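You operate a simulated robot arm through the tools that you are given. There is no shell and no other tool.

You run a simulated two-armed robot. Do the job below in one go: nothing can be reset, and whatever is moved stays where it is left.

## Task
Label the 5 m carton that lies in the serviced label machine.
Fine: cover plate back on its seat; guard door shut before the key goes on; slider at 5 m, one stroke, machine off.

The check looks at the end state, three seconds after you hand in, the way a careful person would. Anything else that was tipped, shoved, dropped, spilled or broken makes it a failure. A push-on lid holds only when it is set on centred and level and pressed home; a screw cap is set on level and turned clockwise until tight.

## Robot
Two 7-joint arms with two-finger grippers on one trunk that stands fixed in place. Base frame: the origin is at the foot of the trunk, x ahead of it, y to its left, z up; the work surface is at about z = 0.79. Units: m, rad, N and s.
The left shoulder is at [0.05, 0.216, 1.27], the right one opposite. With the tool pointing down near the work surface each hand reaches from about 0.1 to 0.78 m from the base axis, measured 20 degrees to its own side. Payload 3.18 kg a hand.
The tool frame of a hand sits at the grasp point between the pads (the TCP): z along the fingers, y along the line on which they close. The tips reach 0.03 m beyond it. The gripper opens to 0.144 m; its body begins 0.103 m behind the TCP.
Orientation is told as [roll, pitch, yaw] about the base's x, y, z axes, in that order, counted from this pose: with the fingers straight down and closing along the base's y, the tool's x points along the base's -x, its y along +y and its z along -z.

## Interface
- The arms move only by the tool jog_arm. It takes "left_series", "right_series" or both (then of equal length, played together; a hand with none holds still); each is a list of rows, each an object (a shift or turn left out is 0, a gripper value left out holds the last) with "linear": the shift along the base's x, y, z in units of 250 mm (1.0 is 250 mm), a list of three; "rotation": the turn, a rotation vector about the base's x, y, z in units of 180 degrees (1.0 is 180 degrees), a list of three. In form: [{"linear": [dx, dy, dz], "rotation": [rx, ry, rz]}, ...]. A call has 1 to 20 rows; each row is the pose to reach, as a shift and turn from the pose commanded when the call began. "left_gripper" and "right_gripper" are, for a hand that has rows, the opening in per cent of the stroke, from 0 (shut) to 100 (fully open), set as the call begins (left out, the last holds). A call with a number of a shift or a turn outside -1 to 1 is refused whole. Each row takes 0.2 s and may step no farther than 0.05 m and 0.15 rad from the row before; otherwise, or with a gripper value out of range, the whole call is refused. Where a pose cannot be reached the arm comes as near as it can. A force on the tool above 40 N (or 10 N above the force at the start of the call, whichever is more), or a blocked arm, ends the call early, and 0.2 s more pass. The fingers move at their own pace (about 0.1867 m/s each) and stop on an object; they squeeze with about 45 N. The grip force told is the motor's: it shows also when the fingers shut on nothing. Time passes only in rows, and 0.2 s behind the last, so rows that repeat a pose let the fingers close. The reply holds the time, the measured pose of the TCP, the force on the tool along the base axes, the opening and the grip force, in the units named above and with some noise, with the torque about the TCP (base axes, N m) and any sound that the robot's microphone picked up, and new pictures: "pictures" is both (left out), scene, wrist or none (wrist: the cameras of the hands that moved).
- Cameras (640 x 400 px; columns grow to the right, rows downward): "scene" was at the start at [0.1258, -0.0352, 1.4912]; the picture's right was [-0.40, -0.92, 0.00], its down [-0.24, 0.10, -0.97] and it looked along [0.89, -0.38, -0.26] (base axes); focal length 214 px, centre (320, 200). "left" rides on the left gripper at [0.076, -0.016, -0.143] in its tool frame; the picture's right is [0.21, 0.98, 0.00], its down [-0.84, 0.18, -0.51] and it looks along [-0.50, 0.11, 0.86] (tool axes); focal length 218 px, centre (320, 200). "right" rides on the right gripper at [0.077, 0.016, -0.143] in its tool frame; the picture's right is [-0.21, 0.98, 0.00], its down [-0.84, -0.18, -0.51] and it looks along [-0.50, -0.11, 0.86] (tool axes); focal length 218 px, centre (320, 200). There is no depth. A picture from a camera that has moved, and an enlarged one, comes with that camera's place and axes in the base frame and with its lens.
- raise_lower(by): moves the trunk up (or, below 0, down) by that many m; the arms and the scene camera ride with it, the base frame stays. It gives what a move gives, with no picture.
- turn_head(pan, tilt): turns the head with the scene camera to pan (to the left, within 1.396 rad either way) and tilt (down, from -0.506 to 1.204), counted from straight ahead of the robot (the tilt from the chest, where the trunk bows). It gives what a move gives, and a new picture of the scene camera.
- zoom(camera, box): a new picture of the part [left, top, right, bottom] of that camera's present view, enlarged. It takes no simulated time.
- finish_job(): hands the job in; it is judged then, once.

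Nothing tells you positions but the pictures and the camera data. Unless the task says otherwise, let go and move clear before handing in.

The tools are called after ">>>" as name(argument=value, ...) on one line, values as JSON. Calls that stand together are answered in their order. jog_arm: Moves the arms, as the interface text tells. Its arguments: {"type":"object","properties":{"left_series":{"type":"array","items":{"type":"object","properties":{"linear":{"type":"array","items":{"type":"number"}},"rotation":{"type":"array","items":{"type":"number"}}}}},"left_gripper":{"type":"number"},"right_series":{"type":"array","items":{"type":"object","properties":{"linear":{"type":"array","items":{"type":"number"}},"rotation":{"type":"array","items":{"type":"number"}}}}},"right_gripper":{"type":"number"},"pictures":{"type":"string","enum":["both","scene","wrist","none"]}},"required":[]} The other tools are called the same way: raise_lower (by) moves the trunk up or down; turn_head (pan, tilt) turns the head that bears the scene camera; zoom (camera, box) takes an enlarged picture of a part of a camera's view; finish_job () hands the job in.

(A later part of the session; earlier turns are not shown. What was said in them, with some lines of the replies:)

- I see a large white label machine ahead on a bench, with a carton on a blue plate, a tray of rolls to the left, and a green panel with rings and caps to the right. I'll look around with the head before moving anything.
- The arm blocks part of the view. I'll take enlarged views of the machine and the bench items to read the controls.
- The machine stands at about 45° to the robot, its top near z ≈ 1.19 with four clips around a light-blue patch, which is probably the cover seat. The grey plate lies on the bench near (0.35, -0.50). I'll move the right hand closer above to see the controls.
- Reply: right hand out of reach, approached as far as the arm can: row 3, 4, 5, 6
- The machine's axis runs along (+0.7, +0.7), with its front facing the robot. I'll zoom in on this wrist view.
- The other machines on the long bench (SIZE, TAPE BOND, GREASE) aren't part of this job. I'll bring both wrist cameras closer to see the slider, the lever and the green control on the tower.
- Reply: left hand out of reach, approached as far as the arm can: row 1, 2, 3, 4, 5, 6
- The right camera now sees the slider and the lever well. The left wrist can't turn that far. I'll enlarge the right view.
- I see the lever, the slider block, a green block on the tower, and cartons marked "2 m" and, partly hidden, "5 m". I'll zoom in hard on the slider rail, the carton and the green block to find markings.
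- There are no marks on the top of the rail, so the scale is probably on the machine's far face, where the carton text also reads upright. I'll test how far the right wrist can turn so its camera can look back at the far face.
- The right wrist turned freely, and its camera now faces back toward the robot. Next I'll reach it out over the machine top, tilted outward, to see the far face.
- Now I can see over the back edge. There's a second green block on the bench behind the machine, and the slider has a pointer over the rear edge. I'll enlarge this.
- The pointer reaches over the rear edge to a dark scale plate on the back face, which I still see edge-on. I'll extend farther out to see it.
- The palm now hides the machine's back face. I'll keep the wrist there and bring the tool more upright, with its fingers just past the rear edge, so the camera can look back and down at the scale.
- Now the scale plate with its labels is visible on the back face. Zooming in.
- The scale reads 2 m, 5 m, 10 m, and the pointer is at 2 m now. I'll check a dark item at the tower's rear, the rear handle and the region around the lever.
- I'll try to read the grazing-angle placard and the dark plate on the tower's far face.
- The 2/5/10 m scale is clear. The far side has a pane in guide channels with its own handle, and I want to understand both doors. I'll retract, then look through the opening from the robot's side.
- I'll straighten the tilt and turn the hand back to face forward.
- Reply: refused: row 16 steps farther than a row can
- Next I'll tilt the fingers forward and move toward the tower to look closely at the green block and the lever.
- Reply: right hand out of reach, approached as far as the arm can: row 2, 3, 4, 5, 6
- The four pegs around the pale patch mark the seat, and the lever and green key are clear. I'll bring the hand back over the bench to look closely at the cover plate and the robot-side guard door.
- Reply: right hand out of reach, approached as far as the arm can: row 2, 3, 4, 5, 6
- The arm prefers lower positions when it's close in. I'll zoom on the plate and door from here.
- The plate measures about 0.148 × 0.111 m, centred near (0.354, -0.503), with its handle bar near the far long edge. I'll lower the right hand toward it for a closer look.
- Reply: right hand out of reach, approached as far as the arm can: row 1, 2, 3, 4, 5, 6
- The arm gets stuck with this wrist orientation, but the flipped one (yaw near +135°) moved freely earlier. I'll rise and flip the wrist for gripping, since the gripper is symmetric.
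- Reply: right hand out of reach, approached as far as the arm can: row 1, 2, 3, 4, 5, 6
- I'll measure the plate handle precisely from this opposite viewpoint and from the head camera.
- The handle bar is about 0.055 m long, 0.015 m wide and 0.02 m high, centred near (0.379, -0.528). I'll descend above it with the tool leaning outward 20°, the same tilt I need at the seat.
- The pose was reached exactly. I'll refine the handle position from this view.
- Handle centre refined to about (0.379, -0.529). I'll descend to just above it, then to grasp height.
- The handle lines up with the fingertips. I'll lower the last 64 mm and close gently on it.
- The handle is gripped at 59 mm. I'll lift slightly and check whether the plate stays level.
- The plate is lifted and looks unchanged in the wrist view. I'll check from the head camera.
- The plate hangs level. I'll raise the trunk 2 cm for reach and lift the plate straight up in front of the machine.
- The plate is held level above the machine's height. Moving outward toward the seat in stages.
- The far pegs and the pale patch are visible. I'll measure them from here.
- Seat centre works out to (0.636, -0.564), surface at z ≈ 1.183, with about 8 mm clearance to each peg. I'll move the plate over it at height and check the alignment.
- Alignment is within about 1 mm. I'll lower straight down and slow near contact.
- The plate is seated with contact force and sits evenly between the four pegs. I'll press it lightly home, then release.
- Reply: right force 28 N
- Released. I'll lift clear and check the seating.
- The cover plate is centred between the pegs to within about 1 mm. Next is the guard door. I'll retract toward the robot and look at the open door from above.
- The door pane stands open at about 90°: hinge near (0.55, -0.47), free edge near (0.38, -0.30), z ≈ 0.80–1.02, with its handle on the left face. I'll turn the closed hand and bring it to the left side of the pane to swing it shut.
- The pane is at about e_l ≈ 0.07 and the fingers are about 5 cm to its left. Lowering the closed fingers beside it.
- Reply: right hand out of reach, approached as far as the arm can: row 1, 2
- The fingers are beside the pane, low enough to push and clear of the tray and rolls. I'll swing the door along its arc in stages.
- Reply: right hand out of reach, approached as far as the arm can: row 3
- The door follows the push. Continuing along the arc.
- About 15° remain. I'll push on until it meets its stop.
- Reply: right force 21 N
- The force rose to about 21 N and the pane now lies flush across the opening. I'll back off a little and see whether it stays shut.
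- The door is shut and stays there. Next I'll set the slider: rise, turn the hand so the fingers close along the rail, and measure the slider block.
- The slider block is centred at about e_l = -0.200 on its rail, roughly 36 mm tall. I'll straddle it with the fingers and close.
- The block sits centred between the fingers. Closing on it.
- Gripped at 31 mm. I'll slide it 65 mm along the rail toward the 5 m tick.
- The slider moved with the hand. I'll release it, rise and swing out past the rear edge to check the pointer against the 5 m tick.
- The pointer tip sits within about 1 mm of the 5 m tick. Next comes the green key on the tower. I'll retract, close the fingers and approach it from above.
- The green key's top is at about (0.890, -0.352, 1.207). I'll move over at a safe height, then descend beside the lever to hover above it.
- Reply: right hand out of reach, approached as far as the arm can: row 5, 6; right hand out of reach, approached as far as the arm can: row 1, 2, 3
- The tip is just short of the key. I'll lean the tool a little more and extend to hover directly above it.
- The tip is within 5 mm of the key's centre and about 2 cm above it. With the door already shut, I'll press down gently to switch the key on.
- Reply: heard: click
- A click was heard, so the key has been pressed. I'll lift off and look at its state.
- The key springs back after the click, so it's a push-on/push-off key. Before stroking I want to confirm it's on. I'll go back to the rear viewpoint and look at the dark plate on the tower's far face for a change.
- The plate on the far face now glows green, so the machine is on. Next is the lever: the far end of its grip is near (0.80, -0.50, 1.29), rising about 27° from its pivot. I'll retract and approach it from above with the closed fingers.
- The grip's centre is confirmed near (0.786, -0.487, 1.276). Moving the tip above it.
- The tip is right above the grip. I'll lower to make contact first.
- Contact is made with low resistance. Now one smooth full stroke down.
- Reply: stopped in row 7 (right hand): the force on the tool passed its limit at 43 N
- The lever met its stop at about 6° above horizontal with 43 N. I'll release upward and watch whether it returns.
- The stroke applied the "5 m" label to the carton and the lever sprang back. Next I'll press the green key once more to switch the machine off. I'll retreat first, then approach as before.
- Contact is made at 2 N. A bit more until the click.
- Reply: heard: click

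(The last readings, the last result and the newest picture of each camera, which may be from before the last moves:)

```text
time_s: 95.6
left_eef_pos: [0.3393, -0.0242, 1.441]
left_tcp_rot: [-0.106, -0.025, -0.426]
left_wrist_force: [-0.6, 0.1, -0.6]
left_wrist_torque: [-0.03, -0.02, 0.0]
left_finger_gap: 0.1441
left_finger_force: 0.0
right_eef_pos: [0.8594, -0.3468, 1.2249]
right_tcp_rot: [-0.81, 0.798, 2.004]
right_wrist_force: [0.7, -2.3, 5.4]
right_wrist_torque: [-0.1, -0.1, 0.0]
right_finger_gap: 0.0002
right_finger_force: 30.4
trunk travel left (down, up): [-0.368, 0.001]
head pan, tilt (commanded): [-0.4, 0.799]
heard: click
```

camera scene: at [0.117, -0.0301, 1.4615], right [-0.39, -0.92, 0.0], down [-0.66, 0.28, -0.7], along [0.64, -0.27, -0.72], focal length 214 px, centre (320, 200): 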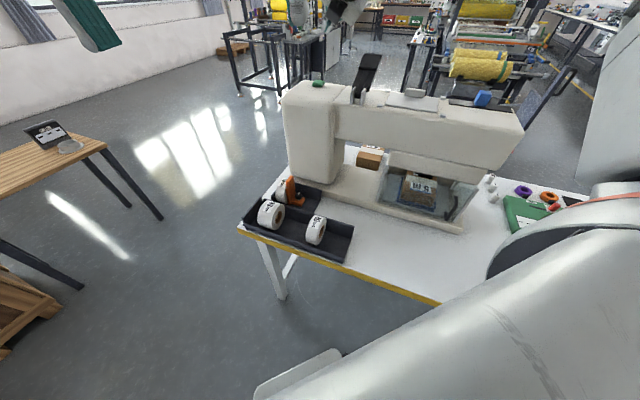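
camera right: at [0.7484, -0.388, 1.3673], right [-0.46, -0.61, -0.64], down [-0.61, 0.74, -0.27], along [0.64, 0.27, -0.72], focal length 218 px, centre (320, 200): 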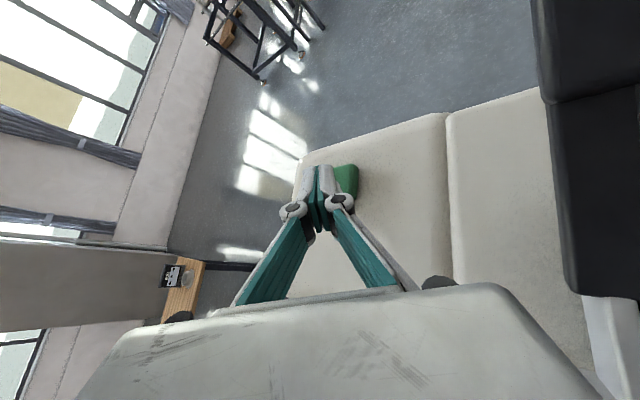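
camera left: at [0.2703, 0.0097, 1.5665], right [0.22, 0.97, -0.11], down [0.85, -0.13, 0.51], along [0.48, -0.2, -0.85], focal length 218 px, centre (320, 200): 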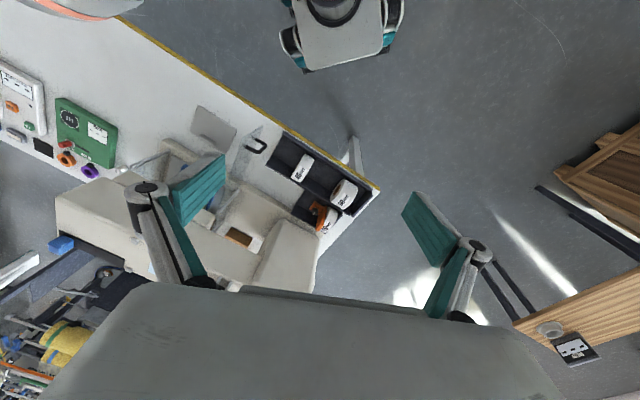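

Click heard. I'll lift off and return to the rear viewpoint to confirm the indicator is dark.

>>> jog_arm(right_series=[{"linear": [0, 0, 0.03]}, {"linear": [-0.02, 0, 0.09]}, {"linear": [-0.08, 0.01, 0.2]}, {"linear": [-0.17, 0.02, 0.32]}, {"linear": [-0.3, 0.02, 0.44]}, {"linear": [-0.44, 0.02, 0.55]}, {"linear": [-0.58, 0.02, 0.65]}], pictures="none")

>>> jog_arm(right_series=[{"linear": [-0.12, -0.02, 0.06], "rotation": [0.003, 0.02, 0]}, {"linear": [-0.26, -0.03, 0.1], "rotation": [0.006, 0.04, 0]}, {"linear": [-0.4, -0.04, 0.12], "rotation": [0.01, 0.06, 0]}, {"linear": [-0.53, -0.05, 0.12], "rotation": [0.014, 0.0817, 0]}], pictures="both")

```text
time_s: 97.2
left_eef_pos: [0.3374, -0.0249, 1.4409]
left_tcp_rot: [-0.105, -0.027, -0.427]
left_wrist_force: [-0.6, -0.2, -1.1]
left_wrist_torque: [0.03, -0.03, 0.02]
left_finger_gap: 0.1439
left_finger_force: 0.1
right_eef_pos: [0.7114, -0.345, 1.3852]
right_tcp_rot: [-0.809, 0.797, 2.005]
right_wrist_force: [0.4, -0.5, 0.1]
right_wrist_torque: [0.02, -0.02, 0.01]
right_finger_gap: 0.0001
right_finger_force: 30.9
trunk travel left (down, up): [-0.368, 0.001]
head pan, tilt (commanded): [-0.4, 0.799]
```

```text
time_s: 98.2
left_eef_pos: [0.3383, -0.0235, 1.4418]
left_tcp_rot: [-0.105, -0.027, -0.427]
left_wrist_force: [-0.4, -1.2, -1.3]
left_wrist_torque: [0.0, -0.04, 0.02]
left_finger_gap: 0.1439
left_finger_force: 0.1
right_eef_pos: [0.5806, -0.3575, 1.4117]
right_tcp_rot: [-0.542, 0.629, 2.182]
right_wrist_force: [-0.3, -0.6, 0.0]
right_wrist_torque: [0.03, -0.01, -0.01]
right_finger_gap: 0.0
right_finger_force: 30.9
trunk travel left (down, up): [-0.368, 0.001]
head pan, tilt (commanded): [-0.4, 0.799]
camera scene: at [0.1142, -0.0294, 1.4618], right [-0.39, -0.92, 0.0], down [-0.66, 0.28, -0.7], along [0.64, -0.27, -0.72], focal length 214 px, centre (320, 200)
camera right: at [0.5064, -0.4039, 1.55], right [-0.61, -0.59, -0.53], down [-0.66, 0.75, -0.07], along [0.44, 0.31, -0.84], focal length 218 px, centre (320, 200)
```

scene: 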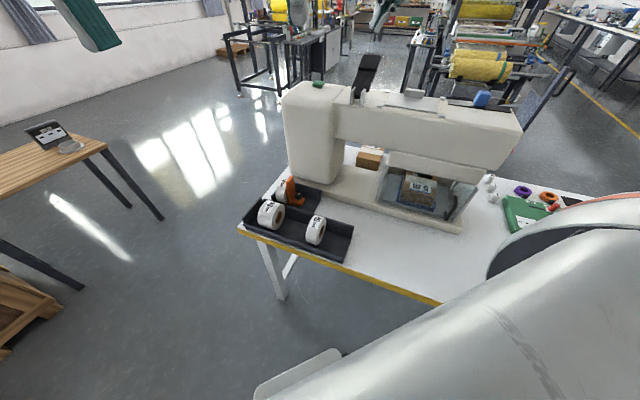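
right: 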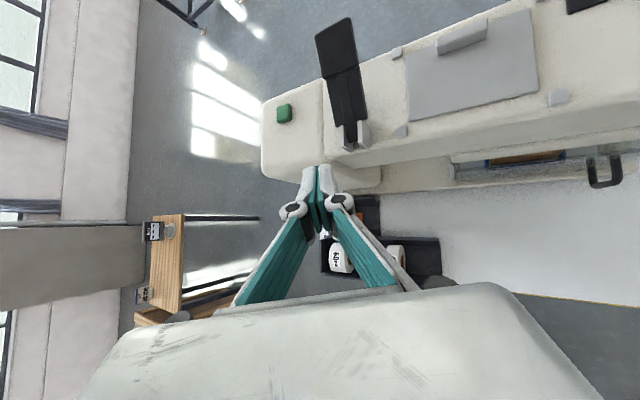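

>>> jog_arm(right_series=[{"linear": [-0.06, -0.13, 0], "rotation": [0.006, 0.035, 0]}, {"linear": [-0.13, -0.26, 0.01], "rotation": [0.012, 0.07, 0]}, {"linear": [-0.2, -0.4, 0.0], "rotation": [0.018, 0.105, 0]}, {"linear": [-0.27, -0.54, -0.02], "rotation": [0.024, 0.14, 0]}, {"linear": [-0.34, -0.68, -0.05], "rotation": [0.03, 0.175, 0]}, {"linear": [-0.42, -0.82, -0.08], "rotation": [0.036, 0.21, 0]}, {"linear": [-0.49, -0.93, -0.1], "rotation": [0.0423, 0.2465, 0]}], pictures="none")

>>> jog_arm(right_series=[{"linear": [0.13, -0.06, 0], "rotation": [-0.016, -0.016, 0]}, {"linear": [0.27, -0.13, -0.02], "rotation": [-0.032, -0.032, 0]}, {"linear": [0.41, -0.2, -0.06], "rotation": [-0.048, -0.048, 0]}, {"linear": [0.55, -0.27, -0.12], "rotation": [-0.064, -0.064, 0]}, {"linear": [0.69, -0.34, -0.18], "rotation": [-0.08, -0.08, 0]}, {"linear": [0.822, -0.412, -0.24], "rotation": [-0.0979, -0.0979, 0]}], pictures="both")

>>> zoom(camera="right", box=[0, 150, 240, 290])

>>> zoom(camera="right", box=[220, 130, 540, 300])

```text
time_s: 99.8
left_eef_pos: [0.3407, -0.0248, 1.4412]
left_tcp_rot: [-0.104, -0.024, -0.427]
left_wrist_force: [0.2, 0.0, 0.6]
left_wrist_torque: [0.0, 0.04, 0.01]
left_finger_gap: 0.1439
left_finger_force: 0.1
right_eef_pos: [0.4606, -0.5889, 1.387]
right_tcp_rot: [-0.016, 0.012, 2.362]
right_wrist_force: [0.1, 0.2, 0.1]
right_wrist_torque: [0.03, 0.08, -0.03]
right_finger_gap: 0.0002
right_finger_force: 30.5
trunk travel left (down, up): [-0.368, 0.001]
head pan, tilt (commanded): [-0.4, 0.799]
```

```text
time_s: 101.2
left_eef_pos: [0.3416, -0.0246, 1.44]
left_tcp_rot: [-0.104, -0.023, -0.426]
left_wrist_force: [0.4, 0.0, -0.2]
left_wrist_torque: [0.02, 0.05, -0.01]
left_finger_gap: 0.144
left_finger_force: 0.0
right_eef_pos: [0.6665, -0.6955, 1.33]
right_tcp_rot: [-0.014, 0.45, 2.361]
right_wrist_force: [0.6, 0.4, 0.9]
right_wrist_torque: [0.01, 0.02, -0.01]
right_finger_gap: 0.0
right_finger_force: 30.4
trunk travel left (down, up): [-0.368, 0.001]
head pan, tilt (commanded): [-0.4, 0.799]
camera scene: at [0.1172, -0.0304, 1.4615], right [-0.39, -0.92, 0.0], down [-0.66, 0.28, -0.7], along [0.64, -0.27, -0.72], focal length 214 px, centre (320, 200)
camera right: at [0.6584, -0.7126, 1.4929], right [-0.82, -0.57, -0.1], down [-0.58, 0.81, 0.09], along [0.03, 0.13, -0.99], focal length 218 px, centre (320, 200)
```

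scene: 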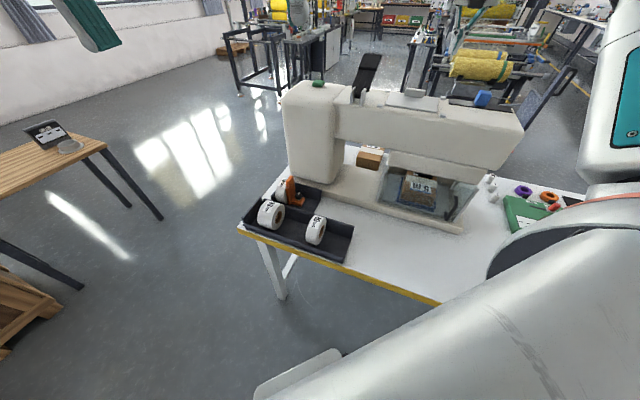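
right: 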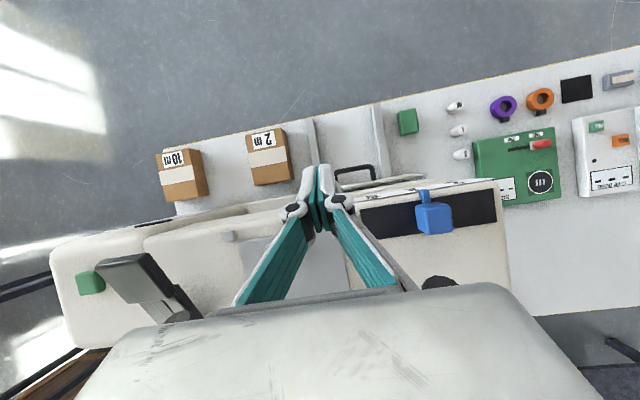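

```text
2.67 times, centred on (120, 220) of right
camera zoom: at [0.6584, -0.7126, 1.4929], right [-0.82, -0.57, -0.1], down [-0.58, 0.81, 0.09], along [0.03, 0.13, -0.99], focal length 582 px, centre (853, 147)
```

zoom: 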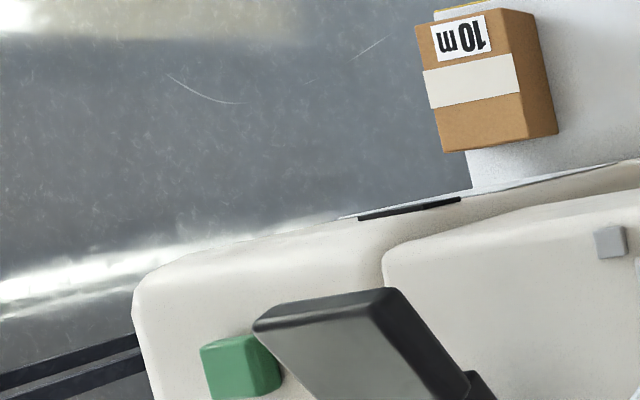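

```text
2.00 times, centred on (380, 215) of right
camera zoom: at [0.6584, -0.7126, 1.4929], right [-0.82, -0.57, -0.1], down [-0.58, 0.81, 0.09], along [0.03, 0.13, -0.99], focal length 436 px, centre (200, 170)
```

zoom: 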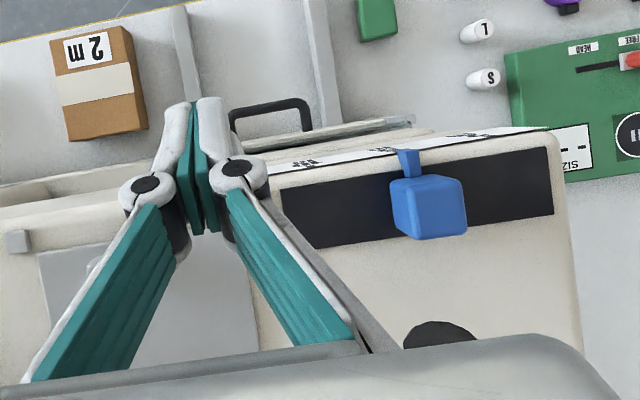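

The indicator is dark, so the machine is off. I'll retract clear and do a final check of the door, cover plate, slider and carton.

>>> jog_arm(right_series=[{"linear": [-0.1, 0.05, 0.12], "rotation": [0.014, 0.014, 0]}, {"linear": [-0.22, 0.12, 0.22], "rotation": [0.028, 0.028, 0]}, {"linear": [-0.34, 0.19, 0.26], "rotation": [0.042, 0.042, 0]}, {"linear": [-0.46, 0.26, 0.28], "rotation": [0.056, 0.056, 0]}, {"linear": [-0.58, 0.32, 0.28], "rotation": [0.07, 0.07, 0]}, {"linear": [-0.72, 0.38, 0.28], "rotation": [0.084, 0.084, 0]}, {"linear": [-0.86, 0.44, 0.28], "rotation": [0.0979, 0.0979, 0]}, {"linear": [-1.0, 0.44, 0.28], "rotation": [0.0979, 0.0979, 0]}], pictures="both")

>>> zoom(camera="scene", box=[270, 60, 540, 240])

>>> zoom(camera="scene", box=[370, 150, 490, 240])

>>> zoom(camera="scene", box=[370, 70, 510, 140])

>>> zoom(camera="right", box=[100, 0, 480, 220])

```text
time_s: 103.0
left_eef_pos: [0.3384, -0.0237, 1.4406]
left_tcp_rot: [-0.104, -0.027, -0.428]
left_wrist_force: [0.3, -0.6, 1.1]
left_wrist_torque: [0.05, -0.03, -0.02]
left_finger_gap: 0.1439
left_finger_force: 0.0
right_eef_pos: [0.4161, -0.5814, 1.4022]
right_tcp_rot: [-0.017, 0.017, 2.359]
right_wrist_force: [0.2, 0.5, -0.7]
right_wrist_torque: [0.01, -0.06, 0.03]
right_finger_gap: 0.0
right_finger_force: 30.5
trunk travel left (down, up): [-0.368, 0.001]
head pan, tilt (commanded): [-0.4, 0.799]
camera scene: at [0.1135, -0.0297, 1.4619], right [-0.39, -0.92, 0.0], down [-0.66, 0.28, -0.7], along [0.64, -0.27, -0.72], focal length 214 px, centre (320, 200)
camera right: at [0.4549, -0.6464, 1.5466], right [-0.84, -0.55, -0.02], down [-0.48, 0.72, 0.5], along [-0.26, 0.43, -0.87], focal length 218 px, centre (320, 200)
```

scene: 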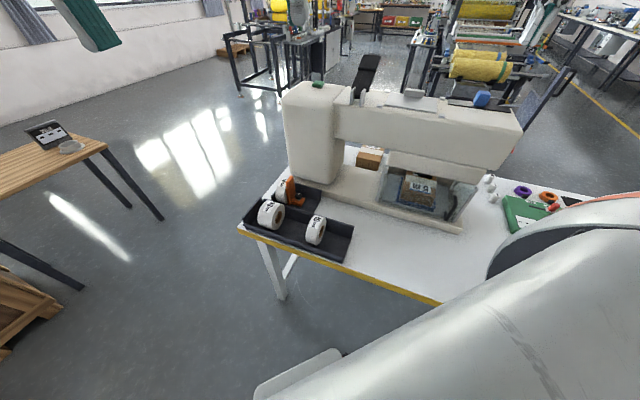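
right: 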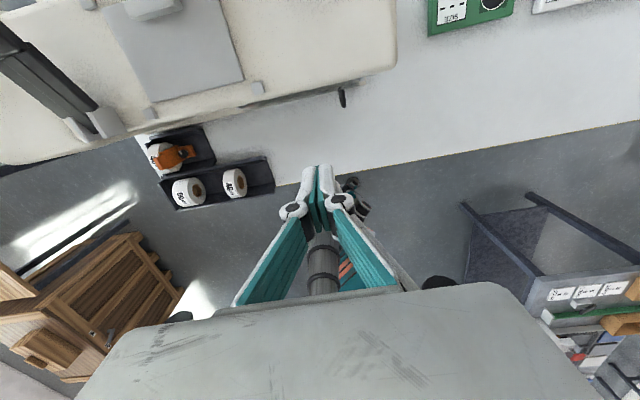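

```text
2.22 times, centred on (405, 150) of scene
camera zoom: at [0.1135, -0.0297, 1.4619], right [-0.39, -0.92, 0.0], down [-0.66, 0.28, -0.7], along [0.64, -0.27, -0.72], focal length 477 px, centre (131, 311)
```

zoom: 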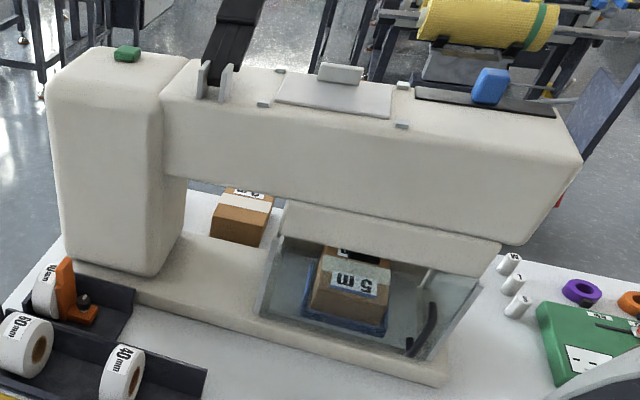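

```text
4.44 times, centred on (430, 195) of scene
camera zoom: at [0.1135, -0.0297, 1.4619], right [-0.39, -0.92, 0.0], down [-0.66, 0.28, -0.7], along [0.64, -0.27, -0.72], focal length 953 px, centre (-169, 222)
```

zoom: 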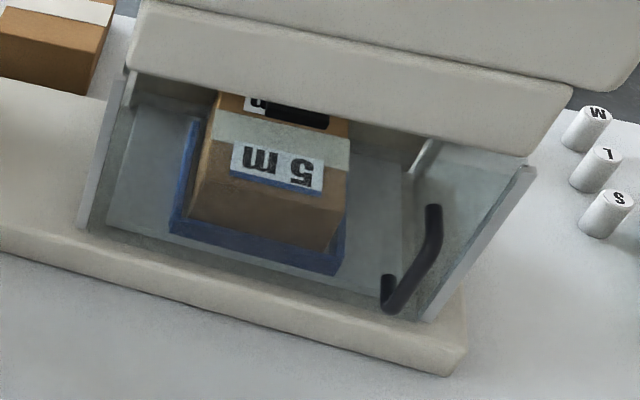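

```text
4.57 times, centred on (440, 105) of scene
camera zoom: at [0.1135, -0.0297, 1.4619], right [-0.39, -0.92, 0.0], down [-0.66, 0.28, -0.7], along [0.64, -0.27, -0.72], focal length 980 px, centre (-229, 634)
```

zoom: 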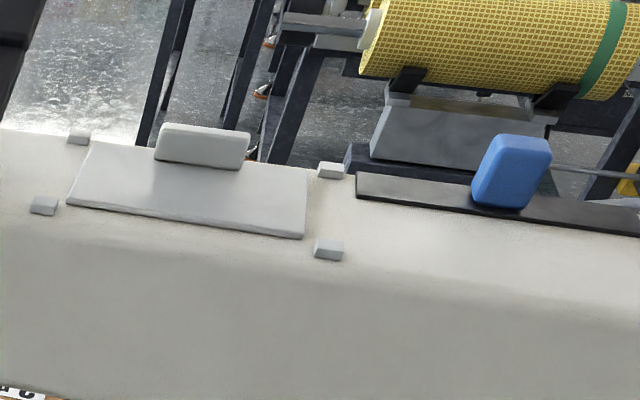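

```text
1.68 times, centred on (290, 110) of right
camera zoom: at [0.4549, -0.6464, 1.5466], right [-0.84, -0.55, -0.02], down [-0.48, 0.72, 0.5], along [-0.26, 0.43, -0.87], focal length 368 px, centre (370, 352)
```

zoom: 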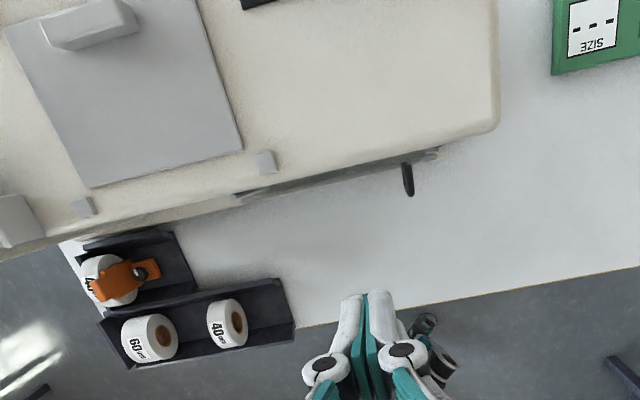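

Everything checks out. The cover plate is centred on its seat, the door is flush between its posts, and the slider is at 5 m. One "5 m" label is on the carton, the lever is back up, the indicator is dark, and both hands are clear. Handing in.

>>> finish_job()

```text
The job is handed in.
```

The 5 m carton in the machine now carries its "5 m" label. The job is handed in and I haven't seen the result.

- **Cover plate:** back on its seat, centred between the four pegs to within about 1 mm and pressed down.
- **Guard door:** I pushed the open door on the robot's side shut before touching the key, and it stayed flush when I backed off. The far side has its own pane, which looked shut from every view I could get; I didn't touch it.
- **Key:** one press clicked and the panel on the tower's far side lit green. A second press after the stroke clicked again, and the panel is dark, so the machine is off.
- **Slider:** moved from 2 m to 5 m. The pointer sits within about 1 mm of the 5 m tick.
- **Stroke:** one full press of the lever down to its stop, after which it sprang back up. Force at the stop briefly reached 43 N.

I saw nothing else moved or knocked over, and both hands are clear of the machine.
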